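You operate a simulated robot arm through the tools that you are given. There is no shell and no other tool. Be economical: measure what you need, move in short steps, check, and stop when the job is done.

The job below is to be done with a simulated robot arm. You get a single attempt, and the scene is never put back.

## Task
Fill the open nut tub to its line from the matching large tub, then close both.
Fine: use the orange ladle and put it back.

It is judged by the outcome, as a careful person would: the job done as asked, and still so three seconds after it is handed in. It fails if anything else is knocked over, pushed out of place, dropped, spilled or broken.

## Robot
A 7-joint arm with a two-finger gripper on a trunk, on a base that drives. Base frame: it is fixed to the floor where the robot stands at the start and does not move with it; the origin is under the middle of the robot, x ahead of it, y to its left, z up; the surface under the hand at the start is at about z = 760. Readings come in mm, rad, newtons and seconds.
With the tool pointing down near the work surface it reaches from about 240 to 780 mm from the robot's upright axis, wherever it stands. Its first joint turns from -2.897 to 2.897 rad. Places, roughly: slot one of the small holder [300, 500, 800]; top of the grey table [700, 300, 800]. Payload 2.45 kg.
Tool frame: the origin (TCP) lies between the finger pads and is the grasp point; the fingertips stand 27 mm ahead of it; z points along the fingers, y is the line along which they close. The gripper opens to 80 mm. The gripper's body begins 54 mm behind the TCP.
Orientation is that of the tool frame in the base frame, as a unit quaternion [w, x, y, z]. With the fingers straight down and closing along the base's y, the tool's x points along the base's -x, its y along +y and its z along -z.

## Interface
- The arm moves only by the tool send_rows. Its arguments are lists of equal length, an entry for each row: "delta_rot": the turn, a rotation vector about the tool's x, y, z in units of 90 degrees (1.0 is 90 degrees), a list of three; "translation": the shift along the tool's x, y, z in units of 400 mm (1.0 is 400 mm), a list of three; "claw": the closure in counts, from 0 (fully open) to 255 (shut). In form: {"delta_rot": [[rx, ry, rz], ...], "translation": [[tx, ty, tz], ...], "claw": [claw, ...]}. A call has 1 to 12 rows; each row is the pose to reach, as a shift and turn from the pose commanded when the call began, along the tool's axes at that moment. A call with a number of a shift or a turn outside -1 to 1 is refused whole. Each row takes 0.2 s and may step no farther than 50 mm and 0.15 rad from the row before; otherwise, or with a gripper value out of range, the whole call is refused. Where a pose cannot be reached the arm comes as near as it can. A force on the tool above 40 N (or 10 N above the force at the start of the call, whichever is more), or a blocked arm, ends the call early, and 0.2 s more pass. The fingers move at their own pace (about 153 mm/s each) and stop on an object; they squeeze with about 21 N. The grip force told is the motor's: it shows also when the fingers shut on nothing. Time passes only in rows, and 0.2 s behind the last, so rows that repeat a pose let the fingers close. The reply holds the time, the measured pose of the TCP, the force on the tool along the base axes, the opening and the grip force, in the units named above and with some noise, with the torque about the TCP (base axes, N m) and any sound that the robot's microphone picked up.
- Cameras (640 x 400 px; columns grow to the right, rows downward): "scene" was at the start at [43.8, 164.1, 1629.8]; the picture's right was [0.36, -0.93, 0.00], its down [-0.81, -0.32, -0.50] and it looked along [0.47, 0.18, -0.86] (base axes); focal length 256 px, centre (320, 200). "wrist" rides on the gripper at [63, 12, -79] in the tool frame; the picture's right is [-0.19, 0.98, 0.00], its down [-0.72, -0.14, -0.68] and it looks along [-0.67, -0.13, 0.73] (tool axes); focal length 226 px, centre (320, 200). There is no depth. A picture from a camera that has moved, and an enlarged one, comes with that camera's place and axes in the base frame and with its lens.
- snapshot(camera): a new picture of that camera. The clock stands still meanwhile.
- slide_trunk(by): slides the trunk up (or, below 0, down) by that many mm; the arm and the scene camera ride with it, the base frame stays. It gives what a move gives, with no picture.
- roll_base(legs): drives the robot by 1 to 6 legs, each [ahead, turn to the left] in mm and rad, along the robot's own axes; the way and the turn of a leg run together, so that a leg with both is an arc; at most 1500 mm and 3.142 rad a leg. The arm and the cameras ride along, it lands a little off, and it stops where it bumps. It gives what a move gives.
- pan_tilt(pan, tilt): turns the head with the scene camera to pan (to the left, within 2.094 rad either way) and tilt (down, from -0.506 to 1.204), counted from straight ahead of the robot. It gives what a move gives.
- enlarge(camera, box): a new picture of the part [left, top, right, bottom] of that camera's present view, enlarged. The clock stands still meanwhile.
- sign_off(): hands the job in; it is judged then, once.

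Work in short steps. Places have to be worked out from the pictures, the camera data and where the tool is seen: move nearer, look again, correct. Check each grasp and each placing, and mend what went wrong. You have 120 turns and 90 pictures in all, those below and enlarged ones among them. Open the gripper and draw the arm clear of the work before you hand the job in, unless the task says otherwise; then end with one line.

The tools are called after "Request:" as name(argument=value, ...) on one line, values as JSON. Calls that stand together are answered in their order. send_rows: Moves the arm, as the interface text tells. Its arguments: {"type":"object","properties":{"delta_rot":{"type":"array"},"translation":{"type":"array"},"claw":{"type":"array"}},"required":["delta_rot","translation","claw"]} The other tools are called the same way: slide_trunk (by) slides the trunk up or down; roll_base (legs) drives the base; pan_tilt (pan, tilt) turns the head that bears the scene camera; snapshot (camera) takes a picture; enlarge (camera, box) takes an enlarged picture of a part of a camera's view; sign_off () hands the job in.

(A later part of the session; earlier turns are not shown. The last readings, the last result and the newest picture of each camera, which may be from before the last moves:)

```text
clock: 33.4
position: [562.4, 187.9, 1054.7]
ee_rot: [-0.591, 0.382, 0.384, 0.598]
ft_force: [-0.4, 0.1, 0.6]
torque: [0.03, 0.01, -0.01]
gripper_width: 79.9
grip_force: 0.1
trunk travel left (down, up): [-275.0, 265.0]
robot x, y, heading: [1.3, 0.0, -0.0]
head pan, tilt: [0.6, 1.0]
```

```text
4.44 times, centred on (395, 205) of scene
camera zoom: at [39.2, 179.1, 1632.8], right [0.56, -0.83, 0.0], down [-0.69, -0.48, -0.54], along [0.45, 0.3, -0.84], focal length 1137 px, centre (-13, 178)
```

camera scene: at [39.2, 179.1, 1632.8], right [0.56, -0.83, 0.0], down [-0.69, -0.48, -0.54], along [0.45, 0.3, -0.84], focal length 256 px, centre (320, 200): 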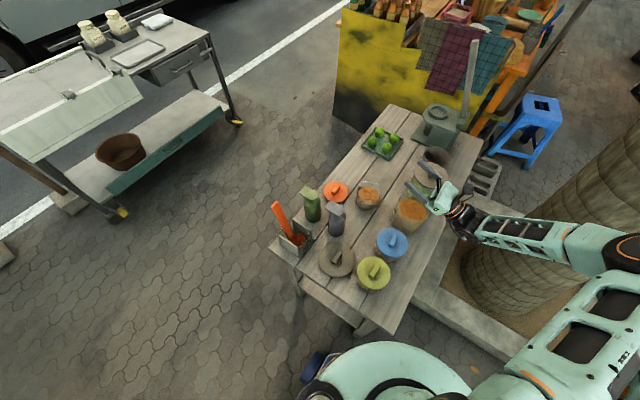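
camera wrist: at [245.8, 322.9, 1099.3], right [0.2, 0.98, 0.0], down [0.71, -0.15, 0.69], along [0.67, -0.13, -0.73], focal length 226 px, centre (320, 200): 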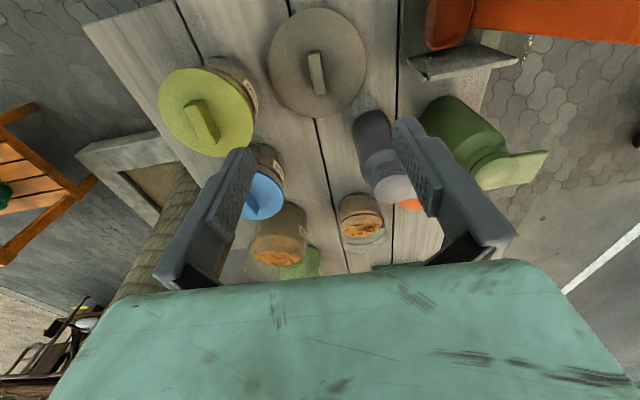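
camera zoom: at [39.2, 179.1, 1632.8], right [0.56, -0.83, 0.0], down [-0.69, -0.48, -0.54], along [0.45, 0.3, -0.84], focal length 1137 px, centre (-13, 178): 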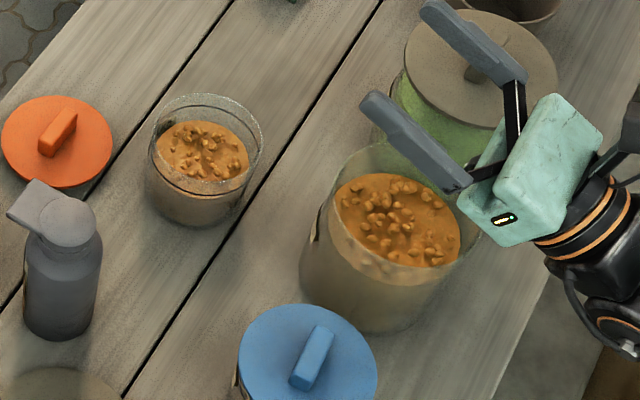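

Good view: large tub is plentiful, small tub a bit under its line. I untilt, then travel over to the ladle.

Request:
send_rows(delta_rot=[[0, -0.095, 0], [0, -0.19, 0], [0, -0.285, 0], [0, -0.38, 0], [0, -0.475, 0], [0, -0.57, 0], [0, -0.665, 0], [0, -0.76, 0], [0, -0.855, 0], [0, -0.95, 0], [0, -1.0, 0]], translation=[[0, 0, 0], [0, 0, 0], [0, 0, 0], [0, 0, 0], [0, 0, 0], [0, 0, 0], [0, 0, 0], [0, 0, 0], [0, 0, 0], [0, 0, 0], [0, 0, 0]], claw=[0, 0, 0, 0, 0, 0, 0, 0, 0, 0, 0])

Request:
send_rows(delta_rot=[[0, -0.09, 0], [0, -0.18, 0], [0, -0.27, 0]], translation=[[0, 0, 0], [0, 0, 0], [0, 0, 0]], claw=[0, 0, 0])

Request:
send_rows(delta_rot=[[0, 0, 0], [0, 0, 0], [0, 0, 0], [0, 0, 0], [0, 0, 0], [0, 0, 0], [0, 0, 0], [0, 0, 0], [0, 0, 0], [0, 0, 0]], translation=[[0.08, -0.066, -0.01], [0.16, -0.132, -0.02], [0.24, -0.198, -0.03], [0.32, -0.264, -0.04], [0.4, -0.33, -0.05], [0.48, -0.396, -0.06], [0.56, -0.462, -0.07], [0.64, -0.528, -0.08], [0.72, -0.594, -0.09], [0.775, -0.66, -0.1]], claw=[0, 0, 0, 0, 0, 0, 0, 0, 0, 0])

Request:
snapshot(camera="wrist")

```text
clock: 35.8
position: [561.7, 190.2, 1054.9]
ee_rot: [-0.145, 0.692, 0.69, 0.153]
ft_force: [-1.0, -0.3, 0.1]
torque: [-0.03, 0.0, -0.01]
gripper_width: 79.6
grip_force: 0.0
trunk travel left (down, up): [-275.0, 265.0]
robot x, y, heading: [-2.7, -1.4, 0.001]
head pan, tilt: [0.6, 1.0]
```

```text
clock: 36.6
position: [562.3, 189.7, 1054.2]
ee_rot: [0.003, 0.709, 0.705, 0.002]
ft_force: [-0.8, -0.5, -0.2]
torque: [0.02, 0.01, -0.01]
gripper_width: 80.0
grip_force: 0.0
trunk travel left (down, up): [-275.0, 265.0]
robot x, y, heading: [-2.8, 3.3, 0.0]
head pan, tilt: [0.6, 1.0]
```

```text
clock: 38.8
position: [297.4, 500.6, 1094.4]
ee_rot: [0.003, 0.709, 0.705, 0.003]
ft_force: [0.5, 0.2, 0.2]
torque: [0.0, -0.01, 0.01]
gripper_width: 79.8
grip_force: 0.1
trunk travel left (down, up): [-275.0, 265.0]
robot x, y, heading: [0.9, -3.5, 0.002]
head pan, tilt: [0.6, 1.0]
```

```text
52 pictures are left
camera wrist: at [309.3, 563.2, 1173.9], right [0.98, -0.2, 0.01], down [-0.15, -0.72, 0.68], along [-0.13, -0.67, -0.73], focal length 226 px, centre (320, 200)
```

wrist: 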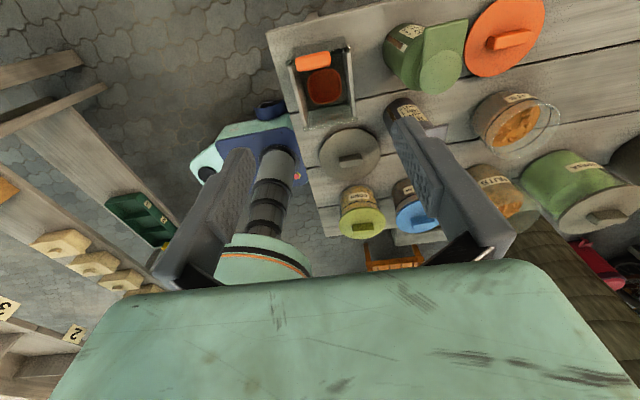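

The handle end is seen almost end-on. Zoom.

Request:
enlarge(camera="wrist", box=[265, 30, 385, 130])

```text
4.00 times, centred on (325, 80) of wrist
camera zoom: at [309.3, 563.2, 1173.9], right [0.98, -0.2, 0.01], down [-0.15, -0.72, 0.68], along [-0.13, -0.67, -0.73], focal length 904 px, centre (300, 680)
```

zoom: 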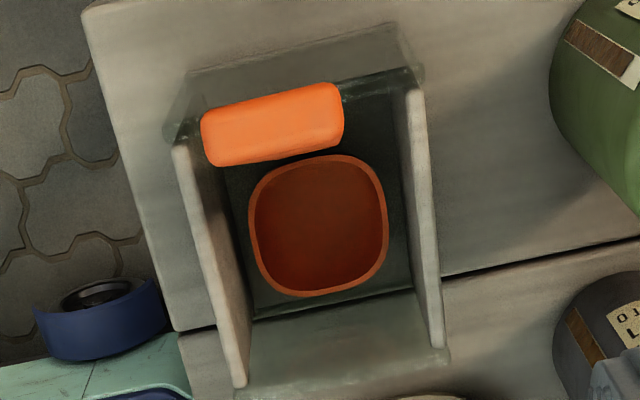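

Handle end ≈ (299,522,975), 27 mm wide along x, leaning ~13°. I align the tool with the handle and lower onto it with open fingers.

Request:
send_rows(delta_rot=[[0, -0.07, 0], [0, -0.145, 0], [0, -0.145, 0]], translation=[[0.05, 0.004, 0.05], [0.064, 0.004, 0.12], [0.064, 0.004, 0.2]], claw=[0, 0, 0])

Request:
snapshot(camera="wrist")

Request:
enlarge(camera="scene", box=[235, 150, 365, 260])

```text
clock: 39.6
position: [298.7, 523.2, 1014.0]
ee_rot: [0.083, 0.704, 0.701, -0.077]
ft_force: [0.2, 0.5, 0.5]
torque: [0.01, 0.01, -0.01]
gripper_width: 80.1
grip_force: 0.1
trunk travel left (down, up): [-275.0, 265.0]
robot x, y, heading: [-3.6, -2.5, -0.002]
head pan, tilt: [0.6, 1.0]
```

```text
50 pictures are left
camera wrist: at [312.3, 603.5, 1077.5], right [0.98, -0.19, 0.05], down [-0.15, -0.55, 0.82], along [-0.13, -0.82, -0.56], focal length 226 px, centre (320, 200)
```

wrist: 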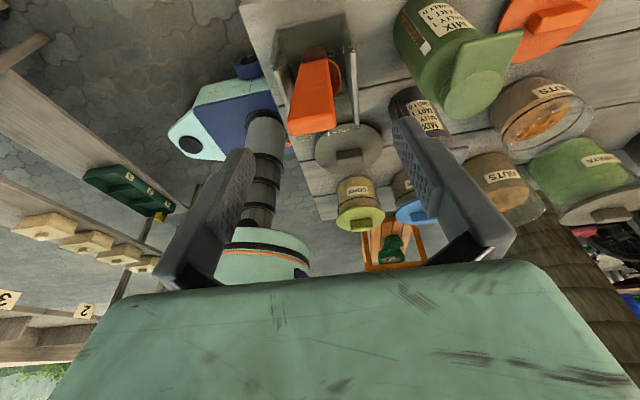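

```text
3.64 times, centred on (300, 205) of scene
camera zoom: at [39.1, 179.4, 1632.8], right [0.56, -0.83, 0.0], down [-0.69, -0.48, -0.54], along [0.45, 0.3, -0.84], focal length 930 px, centre (393, 182)
```

zoom: 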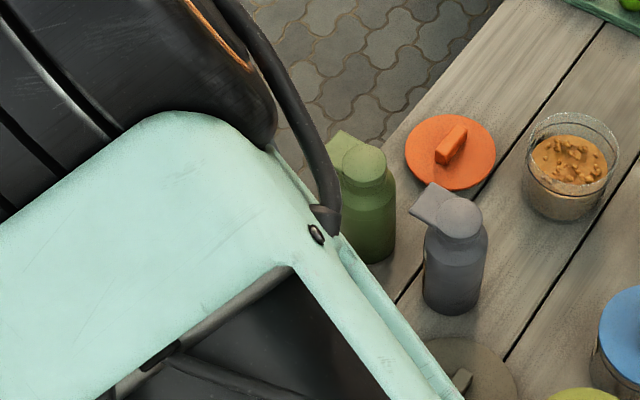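

Handle lines up in x; I shift 8 mm in +y and slide down along the handle, then close.

Request:
send_rows(delta_rot=[[0, 0, 0], [0, 0, 0], [0, 0, 0], [0, 0, 0], [0, 0, 0], [0, 0, 0]], translation=[[0.02, 0, 0.03], [0.02, 0, 0.11], [0.02, 0, 0.195], [0.02, 0, 0.195], [0.02, 0, 0.195], [0.02, 0, 0.195]], claw=[0, 0, 0, 255, 255, 255])

Request:
snapshot(camera="wrist")

```text
clock: 41.0
position: [305.7, 517.7, 932.9]
ee_rot: [0.081, 0.704, 0.701, -0.077]
ft_force: [-8.0, 0.2, -2.1]
torque: [0.08, 1.1, -0.37]
gripper_width: 27.4
grip_force: 21.2
trunk travel left (down, up): [-275.0, 265.0]
robot x, y, heading: [-0.6, 1.4, -0.005]
head pan, tilt: [0.6, 1.0]
```

```text
48 pictures are left
camera wrist: at [318.2, 597.2, 996.8], right [0.98, -0.19, 0.05], down [-0.15, -0.55, 0.82], along [-0.13, -0.82, -0.56], focal length 226 px, centre (320, 200)
```

wrist: 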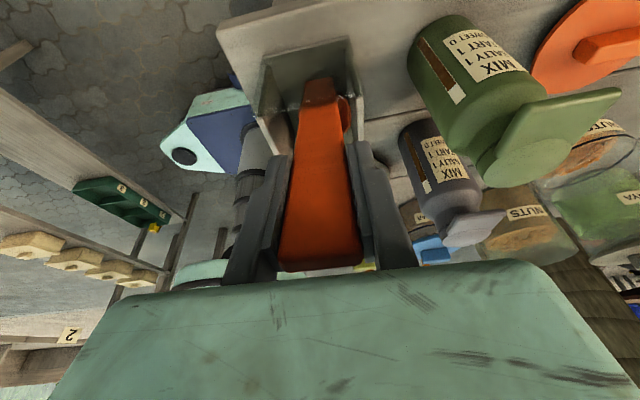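

Handle gripped at 27.4 mm. I lift straight up out of the holder.

Request:
send_rows(delta_rot=[[0, 0, 0], [0, 0, 0], [0, 0, 0], [0, 0, 0], [0, 0, 0], [0, 0, 0]], translation=[[-0.011, 0.014, -0.049], [-0.028, 0.014, -0.122], [-0.044, 0.014, -0.195], [-0.061, 0.014, -0.27], [-0.077, 0.014, -0.34], [-0.099, 0.014, -0.439]], claw=[255, 255, 255, 255, 255, 255])

Request:
snapshot(camera="wrist")

Request:
snapshot(camera="scene")

```text
clock: 42.4
position: [308.0, 515.2, 1117.4]
ee_rot: [0.082, 0.706, 0.699, -0.076]
ft_force: [0.2, 0.2, -0.4]
torque: [0.05, -0.02, -0.01]
gripper_width: 27.3
grip_force: 21.2
trunk travel left (down, up): [-275.0, 265.0]
robot x, y, heading: [-0.0, -1.4, -0.0]
head pan, tilt: [0.6, 1.0]
```

```text
47 pictures are left
camera wrist: at [319.9, 594.5, 1181.2], right [0.98, -0.2, 0.05], down [-0.15, -0.55, 0.82], along [-0.13, -0.81, -0.57], focal length 226 px, centre (320, 200)
```

wrist: 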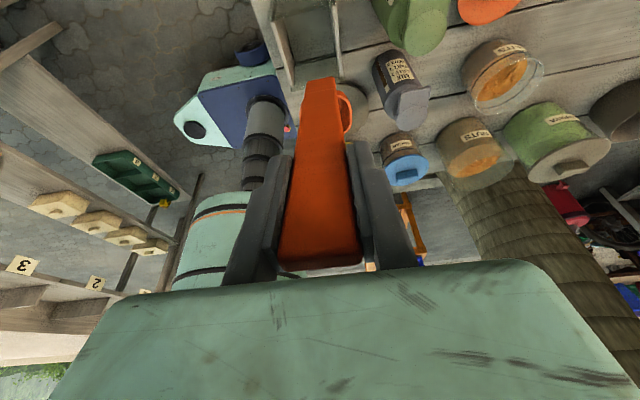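

```text
46 pictures are left
camera scene: at [38.6, 178.7, 1632.9], right [0.56, -0.83, 0.0], down [-0.69, -0.47, -0.54], along [0.45, 0.31, -0.84], focal length 256 px, centre (320, 200)
```

scene: 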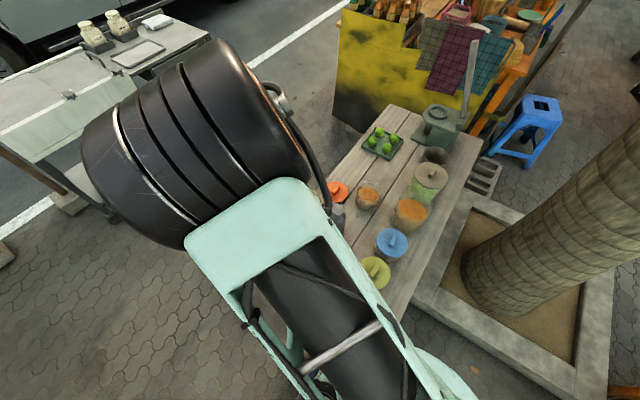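

Ladle is free. I carry it level to above the large NUTS tub so that the cup is near its middle.

Request:
send_rows(delta_rot=[[0, 0, 0], [0, 0, 0], [0, 0, 0], [0, 0, 0], [0, 0, 0], [0, 0, 0], [0, 0, 0], [0, 0, 0], [0, 0, 0]], translation=[[-0.076, 0.077, 0.017], [-0.152, 0.154, 0.034], [-0.228, 0.232, 0.052], [-0.304, 0.309, 0.069], [-0.38, 0.386, 0.086], [-0.456, 0.463, 0.103], [-0.532, 0.541, 0.12], [-0.609, 0.618, 0.138], [-0.685, 0.695, 0.155]], claw=[255, 255, 255, 255, 255, 255, 255, 255, 255])

Request:
snapshot(camera="wrist")

Request:
enlarge(camera="scene", box=[330, 120, 490, 250])

```text
clock: 44.4
position: [584.8, 230.6, 1121.5]
ee_rot: [0.082, 0.704, 0.701, -0.078]
ft_force: [0.0, 0.2, 0.1]
torque: [-0.02, 0.02, -0.01]
gripper_width: 27.3
grip_force: 21.1
trunk travel left (down, up): [-275.0, 265.0]
robot x, y, heading: [-2.4, -1.4, -0.006]
head pan, tilt: [0.6, 1.0]
```

```text
45 pictures are left
camera wrist: at [596.9, 308.7, 1183.5], right [0.98, -0.19, 0.05], down [-0.15, -0.55, 0.82], along [-0.13, -0.81, -0.57], focal length 226 px, centre (320, 200)
```

wrist: 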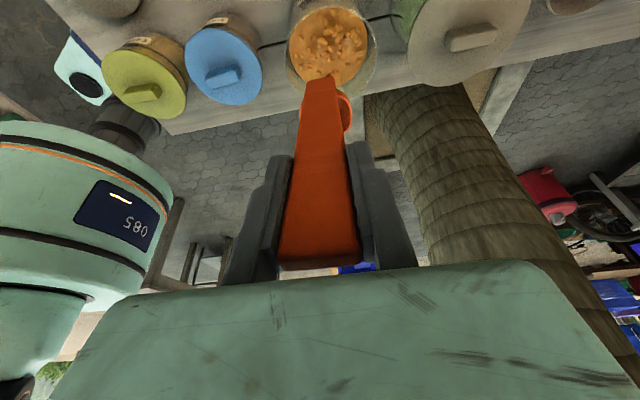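

```text
3.08 times, centred on (410, 185) of scene
camera zoom: at [39.9, 178.6, 1632.8], right [0.56, -0.83, 0.0], down [-0.69, -0.48, -0.54], along [0.45, 0.31, -0.84], focal length 787 px, centre (43, 246)
```

zoom: 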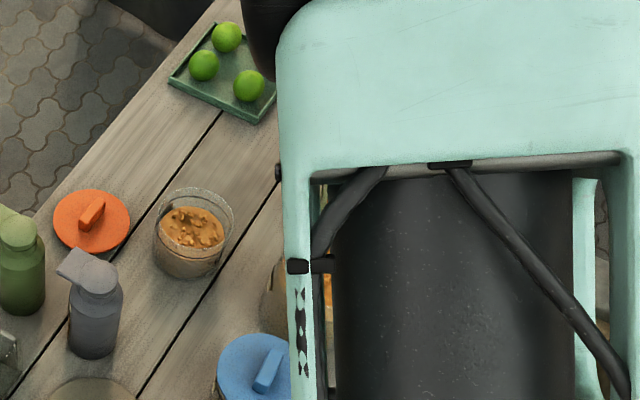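

The scene view is blocked by the arm; I zoom the wrist view to check the cup relative to the large tub.

Request:
enlarge(camera="wrist", box=[250, 0, 410, 130])

```text
3.08 times, centred on (330, 65) of wrist
camera zoom: at [596.9, 308.7, 1183.5], right [0.98, -0.19, 0.05], down [-0.15, -0.55, 0.82], along [-0.13, -0.81, -0.57], focal length 696 px, centre (289, 615)
```

zoom: 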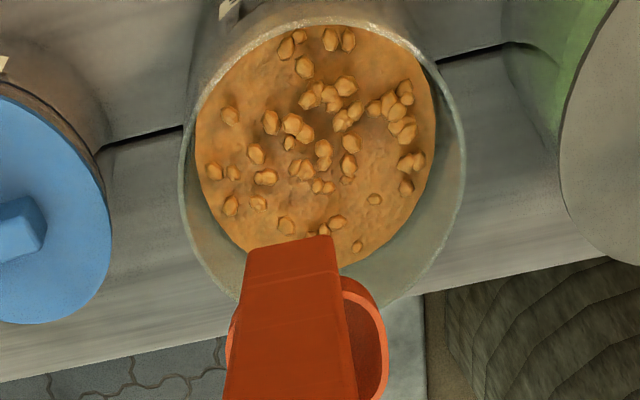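

Accounting for perspective the tub axis is ≈ (596,174), nuts level ≈ 857. I centre the cup and lower until the cup bottom is in the nuts, watching force.

Request:
send_rows(delta_rot=[[0, 0, 0], [0, 0, 0], [0, 0, 0], [0, 0, 0], [0, 0, 0], [0, 0, 0]], translation=[[0.012, 0.025, 0], [0.03, 0.025, 0.08], [0.047, 0.025, 0.16], [0.06, 0.025, 0.21], [0.07, 0.025, 0.25], [0.079, 0.025, 0.292]], claw=[255, 255, 255, 255, 255, 255])

Request:
enlarge(camera="wrist", box=[230, 0, 430, 130])

```text
clock: 45.8
position: [593.4, 238.6, 1000.7]
ee_rot: [0.081, 0.705, 0.7, -0.077]
ft_force: [-0.3, 0.5, -0.8]
torque: [0.01, -0.01, -0.05]
gripper_width: 27.0
grip_force: 21.3
trunk travel left (down, up): [-275.0, 265.0]
robot x, y, heading: [-1.9, -3.1, -0.003]
head pan, tilt: [0.6, 1.0]
```

```text
3.08 times, centred on (330, 65) of wrist
camera zoom: at [605.3, 318.3, 1063.9], right [0.98, -0.19, 0.05], down [-0.15, -0.55, 0.82], along [-0.13, -0.81, -0.57], focal length 696 px, centre (289, 615)
```

zoom: 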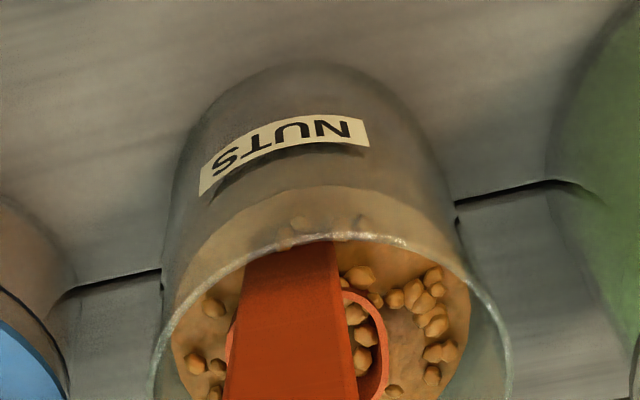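

The cup enters the nuts with no resistance. I lower 25 mm more, slightly toward −y to keep the handle off the rim.

Request:
send_rows(delta_rot=[[0, 0, 0], [0, 0, 0], [0, 0, 0], [0, 0, 0]], translation=[[-0.017, 0.015, 0.004], [-0.01, 0.015, 0.035], [-0.003, 0.015, 0.065], [-0.003, 0.015, 0.065]], claw=[255, 255, 255, 255])

Request:
enlarge(camera="wrist", box=[230, 0, 430, 130])

```text
clock: 46.8
position: [599.2, 232.8, 974.5]
ee_rot: [0.082, 0.705, 0.701, -0.076]
ft_force: [-0.3, -0.9, -0.5]
torque: [0.04, 0.05, 0.03]
gripper_width: 27.3
grip_force: 20.4
trunk travel left (down, up): [-275.0, 265.0]
robot x, y, heading: [-1.1, -2.7, -0.001]
head pan, tilt: [0.6, 1.0]
```

```text
3.08 times, centred on (330, 65) of wrist
camera zoom: at [611.4, 310.5, 1037.7], right [0.98, -0.19, 0.05], down [-0.15, -0.55, 0.82], along [-0.13, -0.81, -0.57], focal length 696 px, centre (289, 615)
```

zoom: 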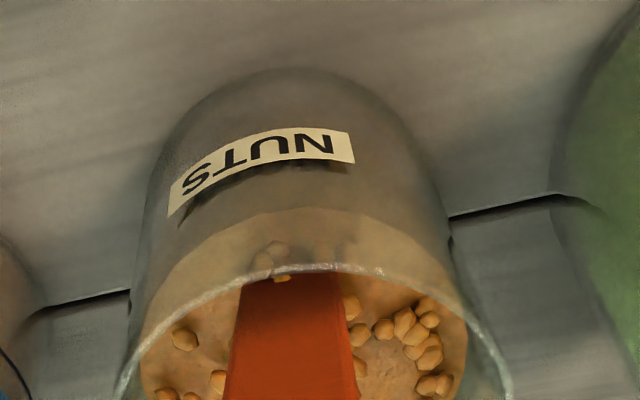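

Cup is submerged. I lift straight up and look at the load.

Request:
send_rows(delta_rot=[[0, 0, 0], [0, 0, 0], [0, 0, 0], [0, 0, 0], [0, 0, 0], [0, 0, 0]], translation=[[-0.008, 0, -0.035], [-0.02, 0, -0.09], [-0.034, 0, -0.15], [-0.05, 0, -0.22], [-0.063, 0, -0.28], [-0.075, 0, -0.33]], claw=[255, 255, 255, 255, 255, 255])

Request:
enlarge(camera="wrist", box=[230, 0, 430, 130])

```text
clock: 48.2
position: [599.9, 232.2, 1109.6]
ee_rot: [0.082, 0.705, 0.7, -0.077]
ft_force: [0.2, -0.6, -2.1]
torque: [0.08, -0.02, -0.02]
gripper_width: 27.4
grip_force: 20.7
trunk travel left (down, up): [-275.0, 265.0]
robot x, y, heading: [0.8, 0.3, -0.0]
head pan, tilt: [0.6, 1.0]
```

```text
3.08 times, centred on (330, 65) of wrist
camera zoom: at [611.9, 311.2, 1172.0], right [0.98, -0.19, 0.05], down [-0.15, -0.55, 0.82], along [-0.13, -0.81, -0.56], focal length 696 px, centre (289, 615)
```

zoom: 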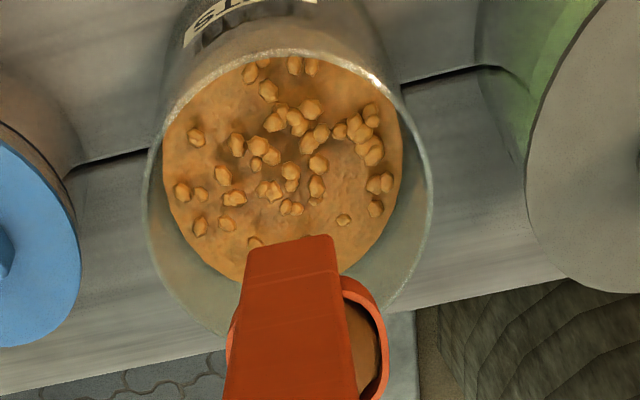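

The cup is loaded (−2 N more weight). Small tub: axis ≈ (596,323), rim 831, line ≈ 810, nuts ≈ 795. I carry the cup gently so its front lip is above the tub's centre.

Request:
send_rows(delta_rot=[[0, 0, 0], [0, 0, 0], [0, 0, 0], [0, 0, 0], [0, 0, 0], [0, 0, 0], [0, 0, 0], [0, 0, 0], [0, 0, 0]], translation=[[0.03, -0.002, -0.007], [0.09, -0.004, -0.02], [0.15, -0.005, -0.034], [0.22, -0.007, -0.05], [0.29, -0.007, -0.05], [0.35, -0.007, -0.03], [0.41, -0.007, 0], [0.45, -0.007, 0.03], [0.472, -0.007, 0.047]], claw=[255, 255, 255, 255, 255, 255, 255, 255, 255])

Request:
snapshot(camera="scene")

Request:
snapshot(camera="wrist")

```text
clock: 50.2
position: [597.6, 412.5, 1047.9]
ee_rot: [0.082, 0.705, 0.7, -0.077]
ft_force: [-0.2, 0.4, -0.7]
torque: [0.02, -0.01, 0.0]
gripper_width: 27.2
grip_force: 21.2
trunk travel left (down, up): [-275.0, 265.0]
robot x, y, heading: [-1.6, 1.0, 0.004]
head pan, tilt: [0.6, 1.0]
```

```text
39 pictures are left
camera scene: at [39.3, 179.3, 1632.8], right [0.56, -0.83, 0.0], down [-0.69, -0.48, -0.54], along [0.45, 0.3, -0.84], focal length 256 px, centre (320, 200)
```

scene: 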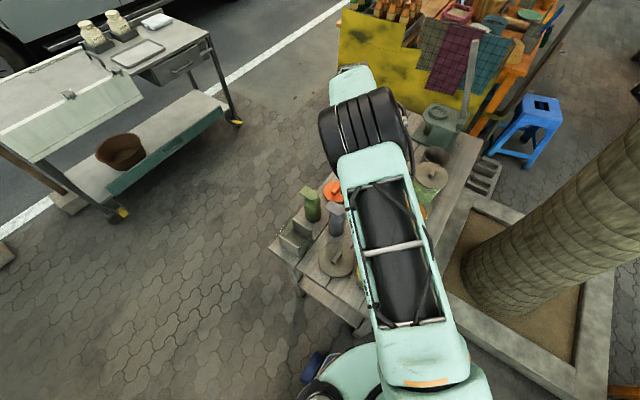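

```text
38 pictures are left
camera wrist: at [610.5, 490.6, 1111.5], right [0.98, -0.19, 0.05], down [-0.15, -0.55, 0.82], along [-0.13, -0.81, -0.57], focal length 226 px, centre (320, 200)
```

wrist: 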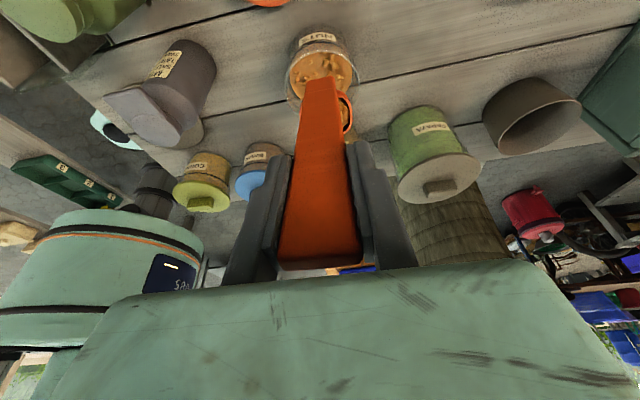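

Aligned. I now tilt about the lip in stages, first to ~51°, keeping the lip over the tub centre.

Request:
send_rows(delta_rot=[[0, 0.095, 0], [0, 0.19, 0], [0, 0.285, 0], [0, 0.38, 0], [0, 0.475, 0], [0, 0.57, 0]], translation=[[-0.038, 0, -0.007], [-0.0955, 0, -0.011], [-0.153, 0, -0.004], [-0.211, 0, 0.01], [-0.266, 0, 0.035], [-0.318, 0, 0.066]], claw=[255, 255, 255, 255, 255, 255])

Request:
snapshot(camera="wrist")

Request:
enlarge(camera="scene", box=[300, 110, 460, 240])

```text
clock: 51.6
position: [598.9, 284.4, 1050.8]
ee_rot: [-0.23, 0.668, 0.667, 0.238]
ft_force: [0.2, 0.2, -0.6]
torque: [-0.05, -0.01, -0.02]
gripper_width: 27.3
grip_force: 21.0
trunk travel left (down, up): [-275.0, 265.0]
robot x, y, heading: [2.0, -1.5, 0.003]
head pan, tilt: [0.6, 1.0]
```

```text
37 pictures are left
camera wrist: at [610.6, 283.3, 1152.8], right [0.98, -0.16, -0.11], down [-0.15, -0.99, 0.08], along [-0.12, -0.07, -0.99], focal length 226 px, centre (320, 200)
```

wrist: 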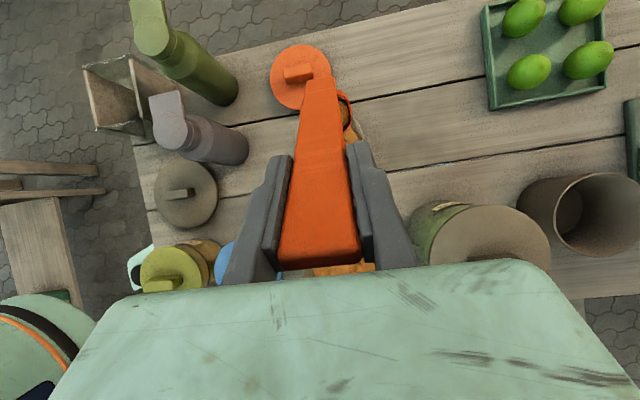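

```text
3.08 times, centred on (380, 175) of scene
camera zoom: at [39.5, 177.8, 1632.9], right [0.56, -0.83, 0.0], down [-0.69, -0.47, -0.54], along [0.45, 0.31, -0.84], focal length 787 px, centre (135, 277)
```

zoom: 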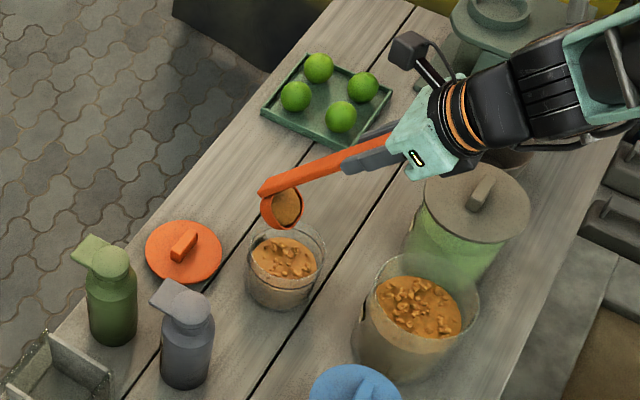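

The lip is over the tub and the nuts hold at 51°. I continue the tilt to ~110° and hold.

Request:
send_rows(delta_rot=[[0, 0.095, 0], [0, 0.19, 0], [0, 0.285, 0], [0, 0.38, 0], [0, 0.475, 0], [0, 0.57, 0], [0, 0.652, 0], [0, 0.652, 0], [0, 0.652, 0]], translation=[[-0.052, 0.01, -0.007], [-0.113, 0.01, -0.013], [-0.174, 0.01, -0.011], [-0.234, 0.01, 0], [-0.291, 0.01, 0.018], [-0.344, 0.01, 0.045], [-0.388, 0.01, 0.074], [-0.388, 0.01, 0.074], [-0.388, 0.01, 0.074]], claw=[255, 255, 255, 255, 255, 255, 255, 255, 255])

Request:
enlarge(camera="scene", box=[300, 130, 460, 260])

```text
clock: 53.2
position: [599.7, 180.2, 939.7]
ee_rot: [-0.525, 0.467, 0.471, 0.533]
ft_force: [-2.0, -3.0, 6.5]
torque: [-0.76, 0.08, -0.15]
gripper_width: 27.5
grip_force: 20.9
trunk travel left (down, up): [-275.0, 265.0]
robot x, y, heading: [-0.1, 2.5, -0.002]
head pan, tilt: [0.6, 1.0]
stopped in row 8: the force on the tool passed its limit at 59 N (the readings are from after the stop); the commanded pose is now the measured one
```

```text
3.08 times, centred on (380, 195) of scene
camera zoom: at [39.4, 179.0, 1632.9], right [0.56, -0.83, 0.0], down [-0.69, -0.48, -0.54], along [0.45, 0.3, -0.84], focal length 787 px, centre (135, 215)
```

zoom: 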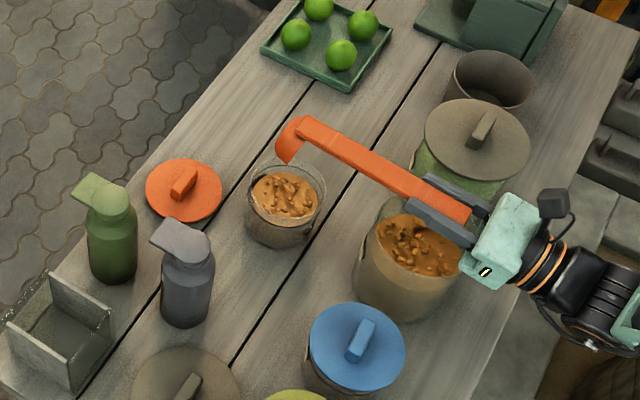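

The hand touched something low (likely the large tub's rim). I raise straight up by 45 mm and check.

Request:
send_rows(delta_rot=[[0, 0, 0], [0, 0, 0], [0, 0, 0]], translation=[[0.03, 0, 0], [0.08, 0, 0.01], [0.115, 0, 0.014]], claw=[255, 255, 255])

Request:
enlarge(camera="scene", box=[330, 150, 450, 250])

Request:
snapshot(camera="wrist")

```text
clock: 54.0
position: [599.4, 180.5, 986.0]
ee_rot: [-0.525, 0.468, 0.471, 0.533]
ft_force: [0.5, 0.1, -0.4]
torque: [-0.07, -0.02, 0.03]
gripper_width: 27.0
grip_force: 20.8
trunk travel left (down, up): [-275.0, 265.0]
robot x, y, heading: [-0.6, -5.3, 0.003]
head pan, tilt: [0.6, 1.0]
```

```text
4.00 times, centred on (390, 200) of scene
camera zoom: at [39.1, 178.9, 1632.8], right [0.56, -0.83, 0.0], down [-0.69, -0.48, -0.54], along [0.45, 0.31, -0.84], focal length 1023 px, centre (40, 200)
```

zoom: 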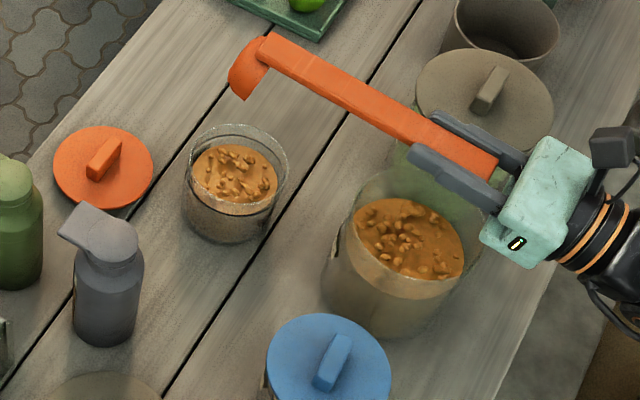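

```text
33 pictures are left
camera wrist: at [610.1, 94.3, 1040.2], right [0.98, 0.02, -0.18], down [-0.14, -0.59, -0.8], along [-0.12, 0.81, -0.58], focal length 226 px, centre (320, 200)
```

wrist: 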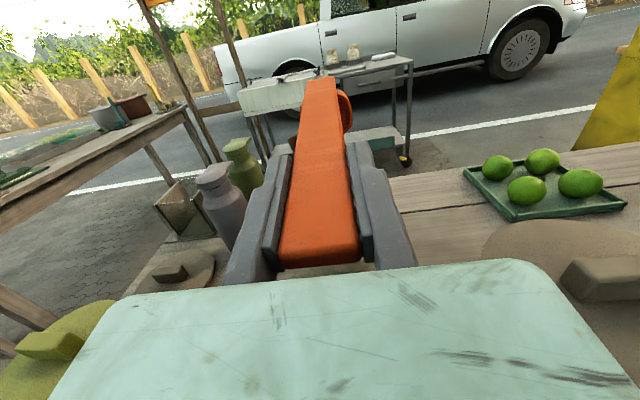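

No spill visible and the tubs look in place. I zoom tightly on the small tub's level.

Request:
enlarge(camera="scene", box=[368, 175, 408, 215])

```text
10.00 times, centred on (388, 195) of scene
camera zoom: at [39.1, 178.9, 1632.8], right [0.56, -0.83, 0.0], down [-0.69, -0.48, -0.54], along [0.45, 0.31, -0.84], focal length 2558 px, centre (-360, 250)
```

zoom: 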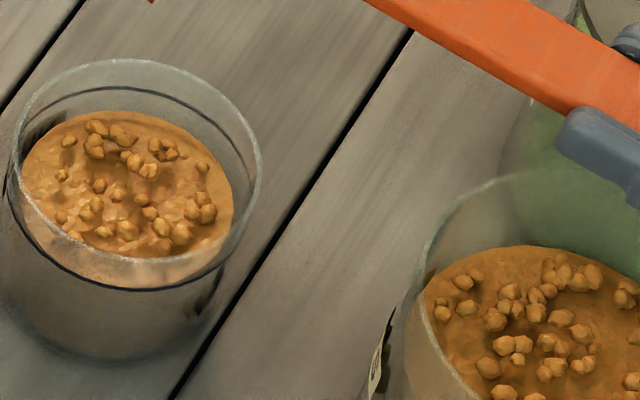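

The level is now about 5 mm below the line (rose ~10). I'll take another scoop and pour only part. First raise and untilt.

Request:
send_rows(delta_rot=[[0, 0, 0], [0, 0, 0], [0, -0.094, 0], [0, -0.188, 0], [0, -0.282, 0], [0, -0.376, 0], [0, -0.47, 0], [0, -0.564, 0], [0, -0.658, 0], [0, -0.752, 0], [0, -0.846, 0], [0, -0.94, 0]], translation=[[0.1, 0, 0.01], [0.2, 0, 0.02], [0.308, 0, 0.038], [0.308, 0, 0.04], [0.306, 0, 0.06], [0.304, 0, 0.08], [0.302, 0, 0.1], [0.3, 0, 0.12], [0.298, 0, 0.13], [0.296, 0, 0.14], [0.294, 0, 0.15], [0.292, 0, 0.167]], claw=[255, 255, 255, 255, 255, 255, 255, 255, 255, 255, 255, 255])

Request:
send_rows(delta_rot=[[0, -0.094, 0], [0, -0.188, 0], [0, -0.282, 0]], translation=[[0, 0, 0], [0, 0, 0], [0, 0, 0]], claw=[255, 255, 255])

Request:
enlarge(camera="wrist", box=[230, 0, 430, 130])

```text
clock: 56.6
position: [597.8, 233.7, 1108.5]
ee_rot: [-0.071, 0.705, 0.702, 0.078]
ft_force: [0.2, 0.1, -0.4]
torque: [0.02, 0.03, -0.01]
gripper_width: 27.3
grip_force: 21.0
trunk travel left (down, up): [-275.0, 265.0]
robot x, y, heading: [2.3, 2.0, 0.001]
head pan, tilt: [0.6, 1.0]
```

```text
clock: 57.4
position: [597.9, 232.4, 1107.1]
ee_rot: [0.085, 0.704, 0.701, -0.078]
ft_force: [0.0, -0.4, -0.6]
torque: [0.01, 0.02, 0.03]
gripper_width: 27.3
grip_force: 20.9
trunk travel left (down, up): [-275.0, 265.0]
robot x, y, heading: [-1.3, 0.6, -0.003]
head pan, tilt: [0.6, 1.0]
```

```text
3.08 times, centred on (330, 65) of wrist
camera zoom: at [609.4, 313.3, 1170.5], right [0.98, -0.19, 0.05], down [-0.15, -0.54, 0.83], along [-0.13, -0.82, -0.56], focal length 696 px, centre (289, 615)
```

zoom: 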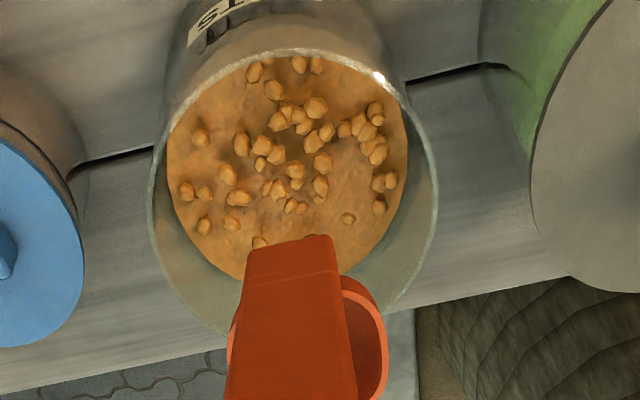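

Cup empty, tub in place. I dip as before and lift again.

Request:
send_rows(delta_rot=[[0, 0, 0], [0, 0, 0], [0, 0, 0], [0, 0, 0], [0, 0, 0], [0, 0, 0], [0, 0, 0], [0, 0, 0], [0, 0, 0], [0, 0, 0]], translation=[[0.02, 0.003, 0.09], [0.041, 0.003, 0.18], [0.061, 0.003, 0.27], [0.075, 0.003, 0.333], [0.075, 0.003, 0.333], [0.065, 0.003, 0.29], [0.05, 0.003, 0.22], [0.034, 0.003, 0.15], [0.016, 0.003, 0.07], [0, 0.003, 0]], claw=[255, 255, 255, 255, 255, 255, 255, 255, 255, 255])

Request:
enlarge(camera="wrist", box=[230, 0, 430, 130])

```text
clock: 59.6
position: [599.9, 232.6, 1106.8]
ee_rot: [0.084, 0.704, 0.701, -0.077]
ft_force: [-0.7, 0.9, -1.0]
torque: [0.02, 0.04, 0.0]
gripper_width: 27.3
grip_force: 21.2
trunk travel left (down, up): [-275.0, 265.0]
robot x, y, heading: [-0.1, 0.6, -0.001]
head pan, tilt: [0.6, 1.0]
```

```text
3.08 times, centred on (330, 65) of wrist
camera zoom: at [611.6, 312.6, 1170.6], right [0.98, -0.19, 0.05], down [-0.15, -0.54, 0.83], along [-0.13, -0.82, -0.56], focal length 696 px, centre (289, 615)
```

zoom: 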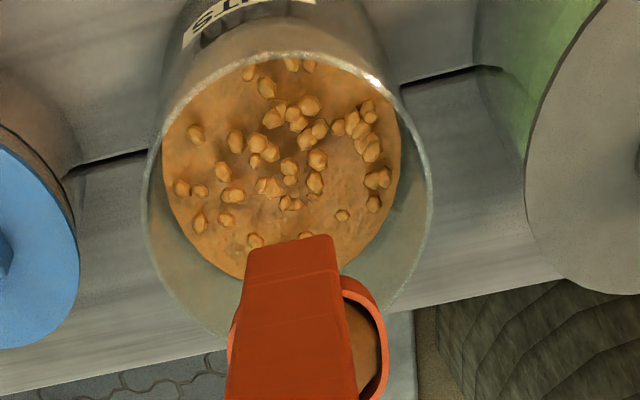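

Loaded again. I carry it over the small tub with the same motion.

Request:
send_rows(delta_rot=[[0, 0, 0], [0, 0, 0], [0, 0, 0], [0, 0, 0], [0, 0, 0], [0, 0, 0], [0, 0, 0], [0, 0, 0], [0, 0, 0]], translation=[[0.03, 0, -0.007], [0.09, 0, -0.02], [0.15, 0, -0.034], [0.22, 0, -0.05], [0.29, 0, -0.05], [0.35, 0, -0.03], [0.41, 0, 0], [0.45, 0, 0.025], [0.472, 0, 0.04]], claw=[255, 255, 255, 255, 255, 255, 255, 255, 255])

Request:
send_rows(delta_rot=[[0, 0.095, 0], [0, 0.19, 0], [0, 0.285, 0], [0, 0.38, 0], [0, 0.475, 0], [0, 0.57, 0], [0, 0.57, 0]], translation=[[-0.038, 0, -0.007], [-0.0955, 0, -0.011], [-0.153, 0, -0.004], [-0.211, 0, 0.01], [-0.266, 0, 0.035], [-0.318, 0, 0.066], [-0.318, 0, 0.066]], claw=[255, 255, 255, 255, 255, 255, 255])

Request:
enlarge(camera="scene", box=[348, 165, 418, 225])

```text
clock: 61.6
position: [600.5, 413.3, 1051.0]
ee_rot: [0.084, 0.704, 0.701, -0.078]
ft_force: [-0.1, 1.1, -1.0]
torque: [0.02, -0.03, 0.0]
gripper_width: 27.1
grip_force: 20.5
trunk travel left (down, up): [-275.0, 265.0]
robot x, y, heading: [0.4, -0.2, -0.002]
head pan, tilt: [0.6, 1.0]
```

```text
clock: 63.2
position: [598.3, 282.4, 1054.9]
ee_rot: [-0.228, 0.669, 0.668, 0.235]
ft_force: [-0.3, 0.0, -0.9]
torque: [-0.02, 0.05, -0.03]
gripper_width: 27.2
grip_force: 21.2
trunk travel left (down, up): [-275.0, 265.0]
robot x, y, heading: [0.8, -0.5, -0.008]
head pan, tilt: [0.6, 1.0]
```

```text
6.67 times, centred on (383, 195) of scene
camera zoom: at [39.2, 179.2, 1632.8], right [0.56, -0.83, 0.0], down [-0.69, -0.48, -0.54], along [0.45, 0.3, -0.84], focal length 1705 px, centre (-100, 233)
```

zoom: 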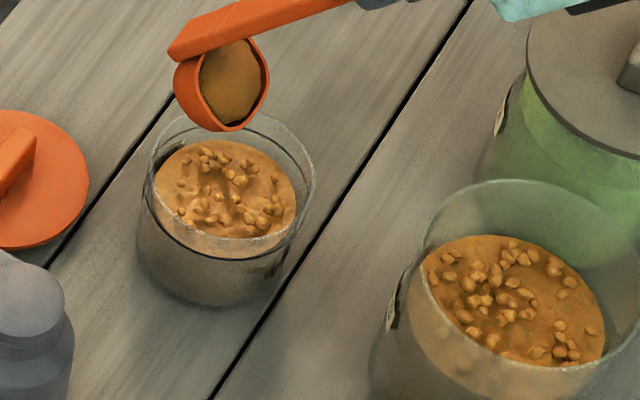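

Cup still full at 51°. I tilt two steps further to ~68° and check.

Request:
send_rows(delta_rot=[[0, 0.095, 0], [0, 0.19, 0], [0, 0.19, 0]], translation=[[-0.052, 0.005, -0.007], [-0.113, 0.005, -0.013], [-0.113, 0.005, -0.013]], claw=[255, 255, 255])

Request:
enlarge(camera="scene", box=[348, 165, 418, 225])

```text
clock: 64.0
position: [600.9, 242.8, 1031.1]
ee_rot: [-0.323, 0.627, 0.626, 0.333]
ft_force: [0.2, 0.2, -0.3]
torque: [-0.06, 0.05, 0.02]
gripper_width: 27.2
grip_force: 21.2
trunk travel left (down, up): [-275.0, 265.0]
robot x, y, heading: [-2.3, -1.7, -0.001]
head pan, tilt: [0.6, 1.0]
```

```text
6.67 times, centred on (383, 195) of scene
camera zoom: at [39.1, 179.0, 1632.8], right [0.56, -0.83, 0.0], down [-0.69, -0.48, -0.54], along [0.45, 0.31, -0.84], focal length 1705 px, centre (-100, 233)
```

zoom: 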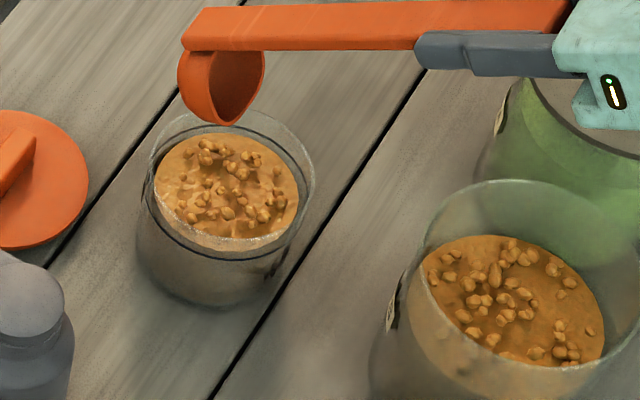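

It poured readily. I zoom on the level.

Request:
enlarge(camera="scene", box=[366, 178, 406, 213])

```text
11.43 times, centred on (386, 196) of scene
camera zoom: at [39.1, 179.0, 1632.8], right [0.56, -0.83, 0.0], down [-0.69, -0.48, -0.54], along [0.45, 0.31, -0.84], focal length 2923 px, centre (-434, 251)
```

zoom: 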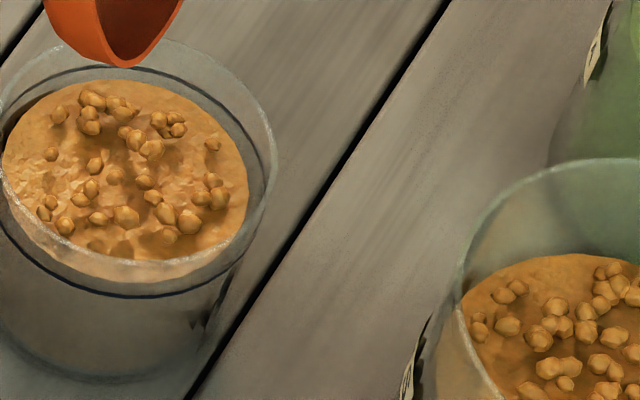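

Level now looks about at the line. I check whether anything remains in the cup.

Request:
enlarge(camera="scene", box=[362, 160, 402, 190])

```text
13.33 times, centred on (382, 175) of scene
camera zoom: at [39.1, 179.0, 1632.8], right [0.56, -0.83, 0.0], down [-0.69, -0.48, -0.54], along [0.45, 0.31, -0.84], focal length 3410 px, centre (-507, 533)
```

zoom: 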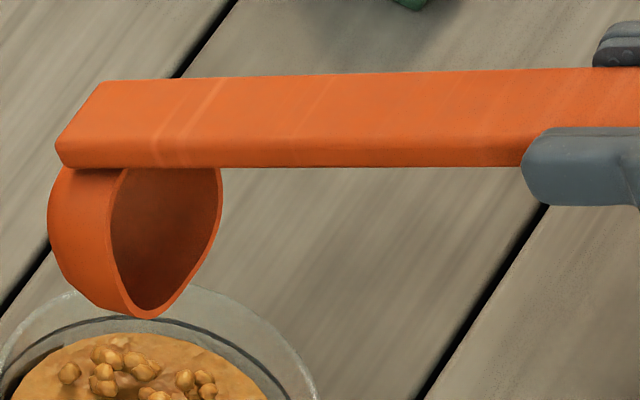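

The cup is empty; two scoops brought it to the line. Now I raise and untilt, to return the ladle.

Request:
send_rows(delta_rot=[[0, 0, 0], [0, 0, 0], [0, 0, 0], [0, -0.095, 0], [0, -0.19, 0], [0, -0.285, 0], [0, -0.38, 0], [0, -0.475, 0], [0, -0.57, 0], [0, -0.665, 0], [0, -0.757, 0]], translation=[[0.06, 0, -0.042], [0.125, 0, -0.085], [0.185, 0, -0.128], [0.185, 0, -0.128], [0.185, 0, -0.128], [0.185, 0, -0.128], [0.185, 0, -0.128], [0.185, 0, -0.128], [0.185, 0, -0.128], [0.185, 0, -0.128], [0.185, 0, -0.128]], claw=[255, 255, 255, 255, 255, 255, 255, 255, 255, 255, 255])

```text
clock: 66.4
position: [602.1, 245.4, 1119.1]
ee_rot: [0.085, 0.704, 0.7, -0.077]
ft_force: [-0.2, -1.0, -0.4]
torque: [0.0, 0.02, 0.0]
gripper_width: 27.3
grip_force: 20.7
trunk travel left (down, up): [-275.0, 265.0]
robot x, y, heading: [-2.4, -0.4, -0.0]
head pan, tilt: [0.6, 1.0]
```

Carry the ladle to above the holder.

Request:
send_rows(delta_rot=[[0, 0, 0], [0, 0, 0], [0, 0, 0], [0, 0, 0], [0, 0, 0], [0, 0, 0], [0, 0, 0], [0, 0, 0], [0, 0, 0]], translation=[[0.074, -0.082, -0.017], [0.147, -0.164, -0.033], [0.221, -0.247, -0.05], [0.295, -0.329, -0.067], [0.368, -0.411, -0.083], [0.442, -0.493, -0.1], [0.516, -0.576, -0.117], [0.589, -0.658, -0.133], [0.663, -0.74, -0.15]], claw=[255, 255, 255, 255, 255, 255, 255, 255, 255])

Request:
enlarge(camera="wrist", box=[220, 0, 420, 130])

```text
clock: 68.4
position: [303.5, 518.5, 1115.9]
ee_rot: [0.083, 0.705, 0.7, -0.076]
ft_force: [0.0, -0.2, -0.3]
torque: [0.01, 0.01, 0.01]
gripper_width: 27.2
grip_force: 21.3
trunk travel left (down, up): [-275.0, 265.0]
robot x, y, heading: [-2.4, 0.1, 0.002]
head pan, tilt: [0.6, 1.0]
```

```text
3.08 times, centred on (320, 65) of wrist
camera zoom: at [315.9, 598.7, 1179.1], right [0.98, -0.19, 0.05], down [-0.15, -0.55, 0.82], along [-0.13, -0.81, -0.57], focal length 696 px, centre (320, 615)
```

zoom: 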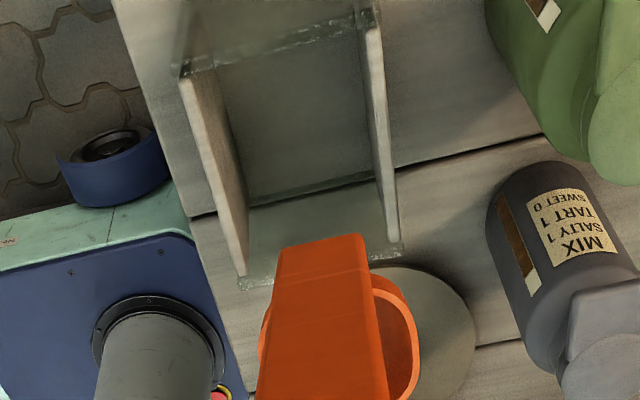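

Holder centre is ≈ x 296.5 and the cup ≈ 305; I shift −7.5 mm in x and lower till just above the holder.

Request:
send_rows(delta_rot=[[0, 0, 0], [0, 0, 0], [0, 0, 0]], translation=[[0.016, -0.019, 0.073], [0.033, -0.019, 0.146], [0.0495, -0.019, 0.219]], claw=[255, 255, 255])

Request:
enlarge(camera="wrist", box=[220, 0, 420, 130])

```text
clock: 69.2
position: [298.7, 519.8, 1026.1]
ee_rot: [0.083, 0.705, 0.701, -0.076]
ft_force: [-0.5, 0.0, -1.5]
torque: [0.04, 0.03, 0.03]
gripper_width: 27.2
grip_force: 21.6
trunk travel left (down, up): [-275.0, 265.0]
robot x, y, heading: [-2.7, 2.0, 0.004]
head pan, tilt: [0.6, 1.0]
```

```text
3.08 times, centred on (320, 65) of wrist
camera zoom: at [310.5, 598.8, 1089.5], right [0.98, -0.19, 0.05], down [-0.15, -0.55, 0.82], along [-0.13, -0.81, -0.57], focal length 696 px, centre (320, 615)
```

zoom: 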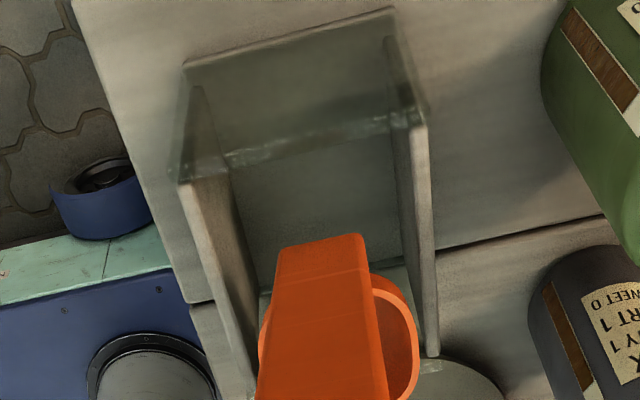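

Cup and holder are aligned within ~1 mm. I lower into the holder gently.

Request:
send_rows(delta_rot=[[0, 0, 0], [0, 0, 0], [0, 0, 0], [0, 0, 0], [0, 0, 0], [0, 0, 0]], translation=[[0.005, 0, 0.05], [0.015, 0, 0.1], [0.025, 0, 0.14], [0.034, 0, 0.175], [0.041, 0, 0.205], [0.043, 0, 0.216]], claw=[255, 255, 255, 255, 255, 255])

Request:
snapshot(camera="wrist")

```text
clock: 70.6
position: [301.0, 516.6, 937.9]
ee_rot: [0.082, 0.705, 0.7, -0.076]
ft_force: [-0.9, 0.0, -0.9]
torque: [0.06, 0.02, -0.01]
gripper_width: 27.3
grip_force: 20.7
trunk travel left (down, up): [-275.0, 265.0]
robot x, y, heading: [-0.6, 3.8, -0.001]
head pan, tilt: [0.6, 1.0]
```

```text
23 pictures are left
camera wrist: at [312.3, 596.1, 1001.1], right [0.98, -0.19, 0.05], down [-0.15, -0.55, 0.82], along [-0.13, -0.81, -0.57], focal length 226 px, centre (320, 200)
```

wrist: 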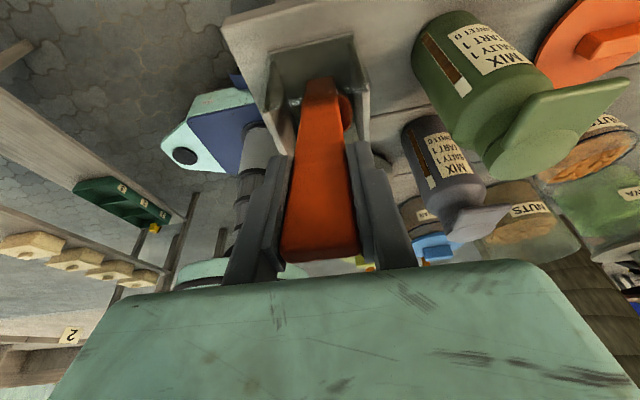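

Inside the holder without contact. I lower the last few mm until it touches.

Request:
send_rows(delta_rot=[[0, 0, 0], [0, 0, 0], [0, 0, 0]], translation=[[0.001, 0, 0.006], [0.002, 0, 0.011], [0.003, 0, 0.016]], claw=[255, 255, 255])

```text
clock: 71.4
position: [300.3, 517.1, 933.1]
ee_rot: [0.082, 0.705, 0.701, -0.075]
ft_force: [0.5, 6.4, 17.9]
torque: [0.08, 0.1, -0.08]
gripper_width: 27.2
grip_force: 21.6
trunk travel left (down, up): [-275.0, 265.0]
robot x, y, heading: [-1.9, 3.7, 0.005]
head pan, tilt: [0.6, 1.0]
```

Touching the floor of the holder (18 N). I back off 1 mm, open, and withdraw along the handle.

Request:
send_rows(delta_rot=[[0, 0, 0], [0, 0, 0], [0, 0, 0], [0, 0, 0], [0, 0, 0], [0, 0, 0], [0, 0, 0], [0, 0, 0]], translation=[[0, 0, -0.004], [0, 0, -0.004], [0, 0, -0.004], [0, 0, -0.004], [0, 0, -0.06], [0, 0, -0.16], [0, 0, -0.26], [0, 0, -0.38]], claw=[130, 60, 0, 0, 0, 0, 0, 0])

Request:
snapshot(camera="wrist")

```text
clock: 73.2
position: [304.2, 546.1, 1080.1]
ee_rot: [0.083, 0.708, 0.697, -0.078]
ft_force: [0.3, 0.3, 0.1]
torque: [0.02, -0.01, -0.02]
gripper_width: 79.9
grip_force: 0.1
trunk travel left (down, up): [-275.0, 265.0]
robot x, y, heading: [1.3, -1.2, -0.0]
head pan, tilt: [0.6, 1.0]
```

```text
22 pictures are left
camera wrist: at [317.0, 625.2, 1143.8], right [0.98, -0.2, 0.05], down [-0.16, -0.54, 0.82], along [-0.14, -0.81, -0.56], focal length 226 px, centre (320, 200)
```

wrist: 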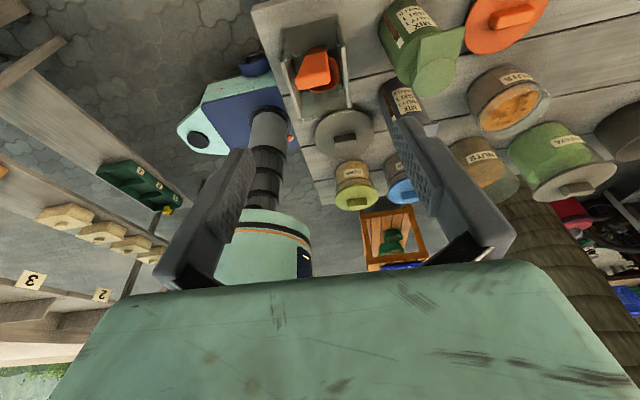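

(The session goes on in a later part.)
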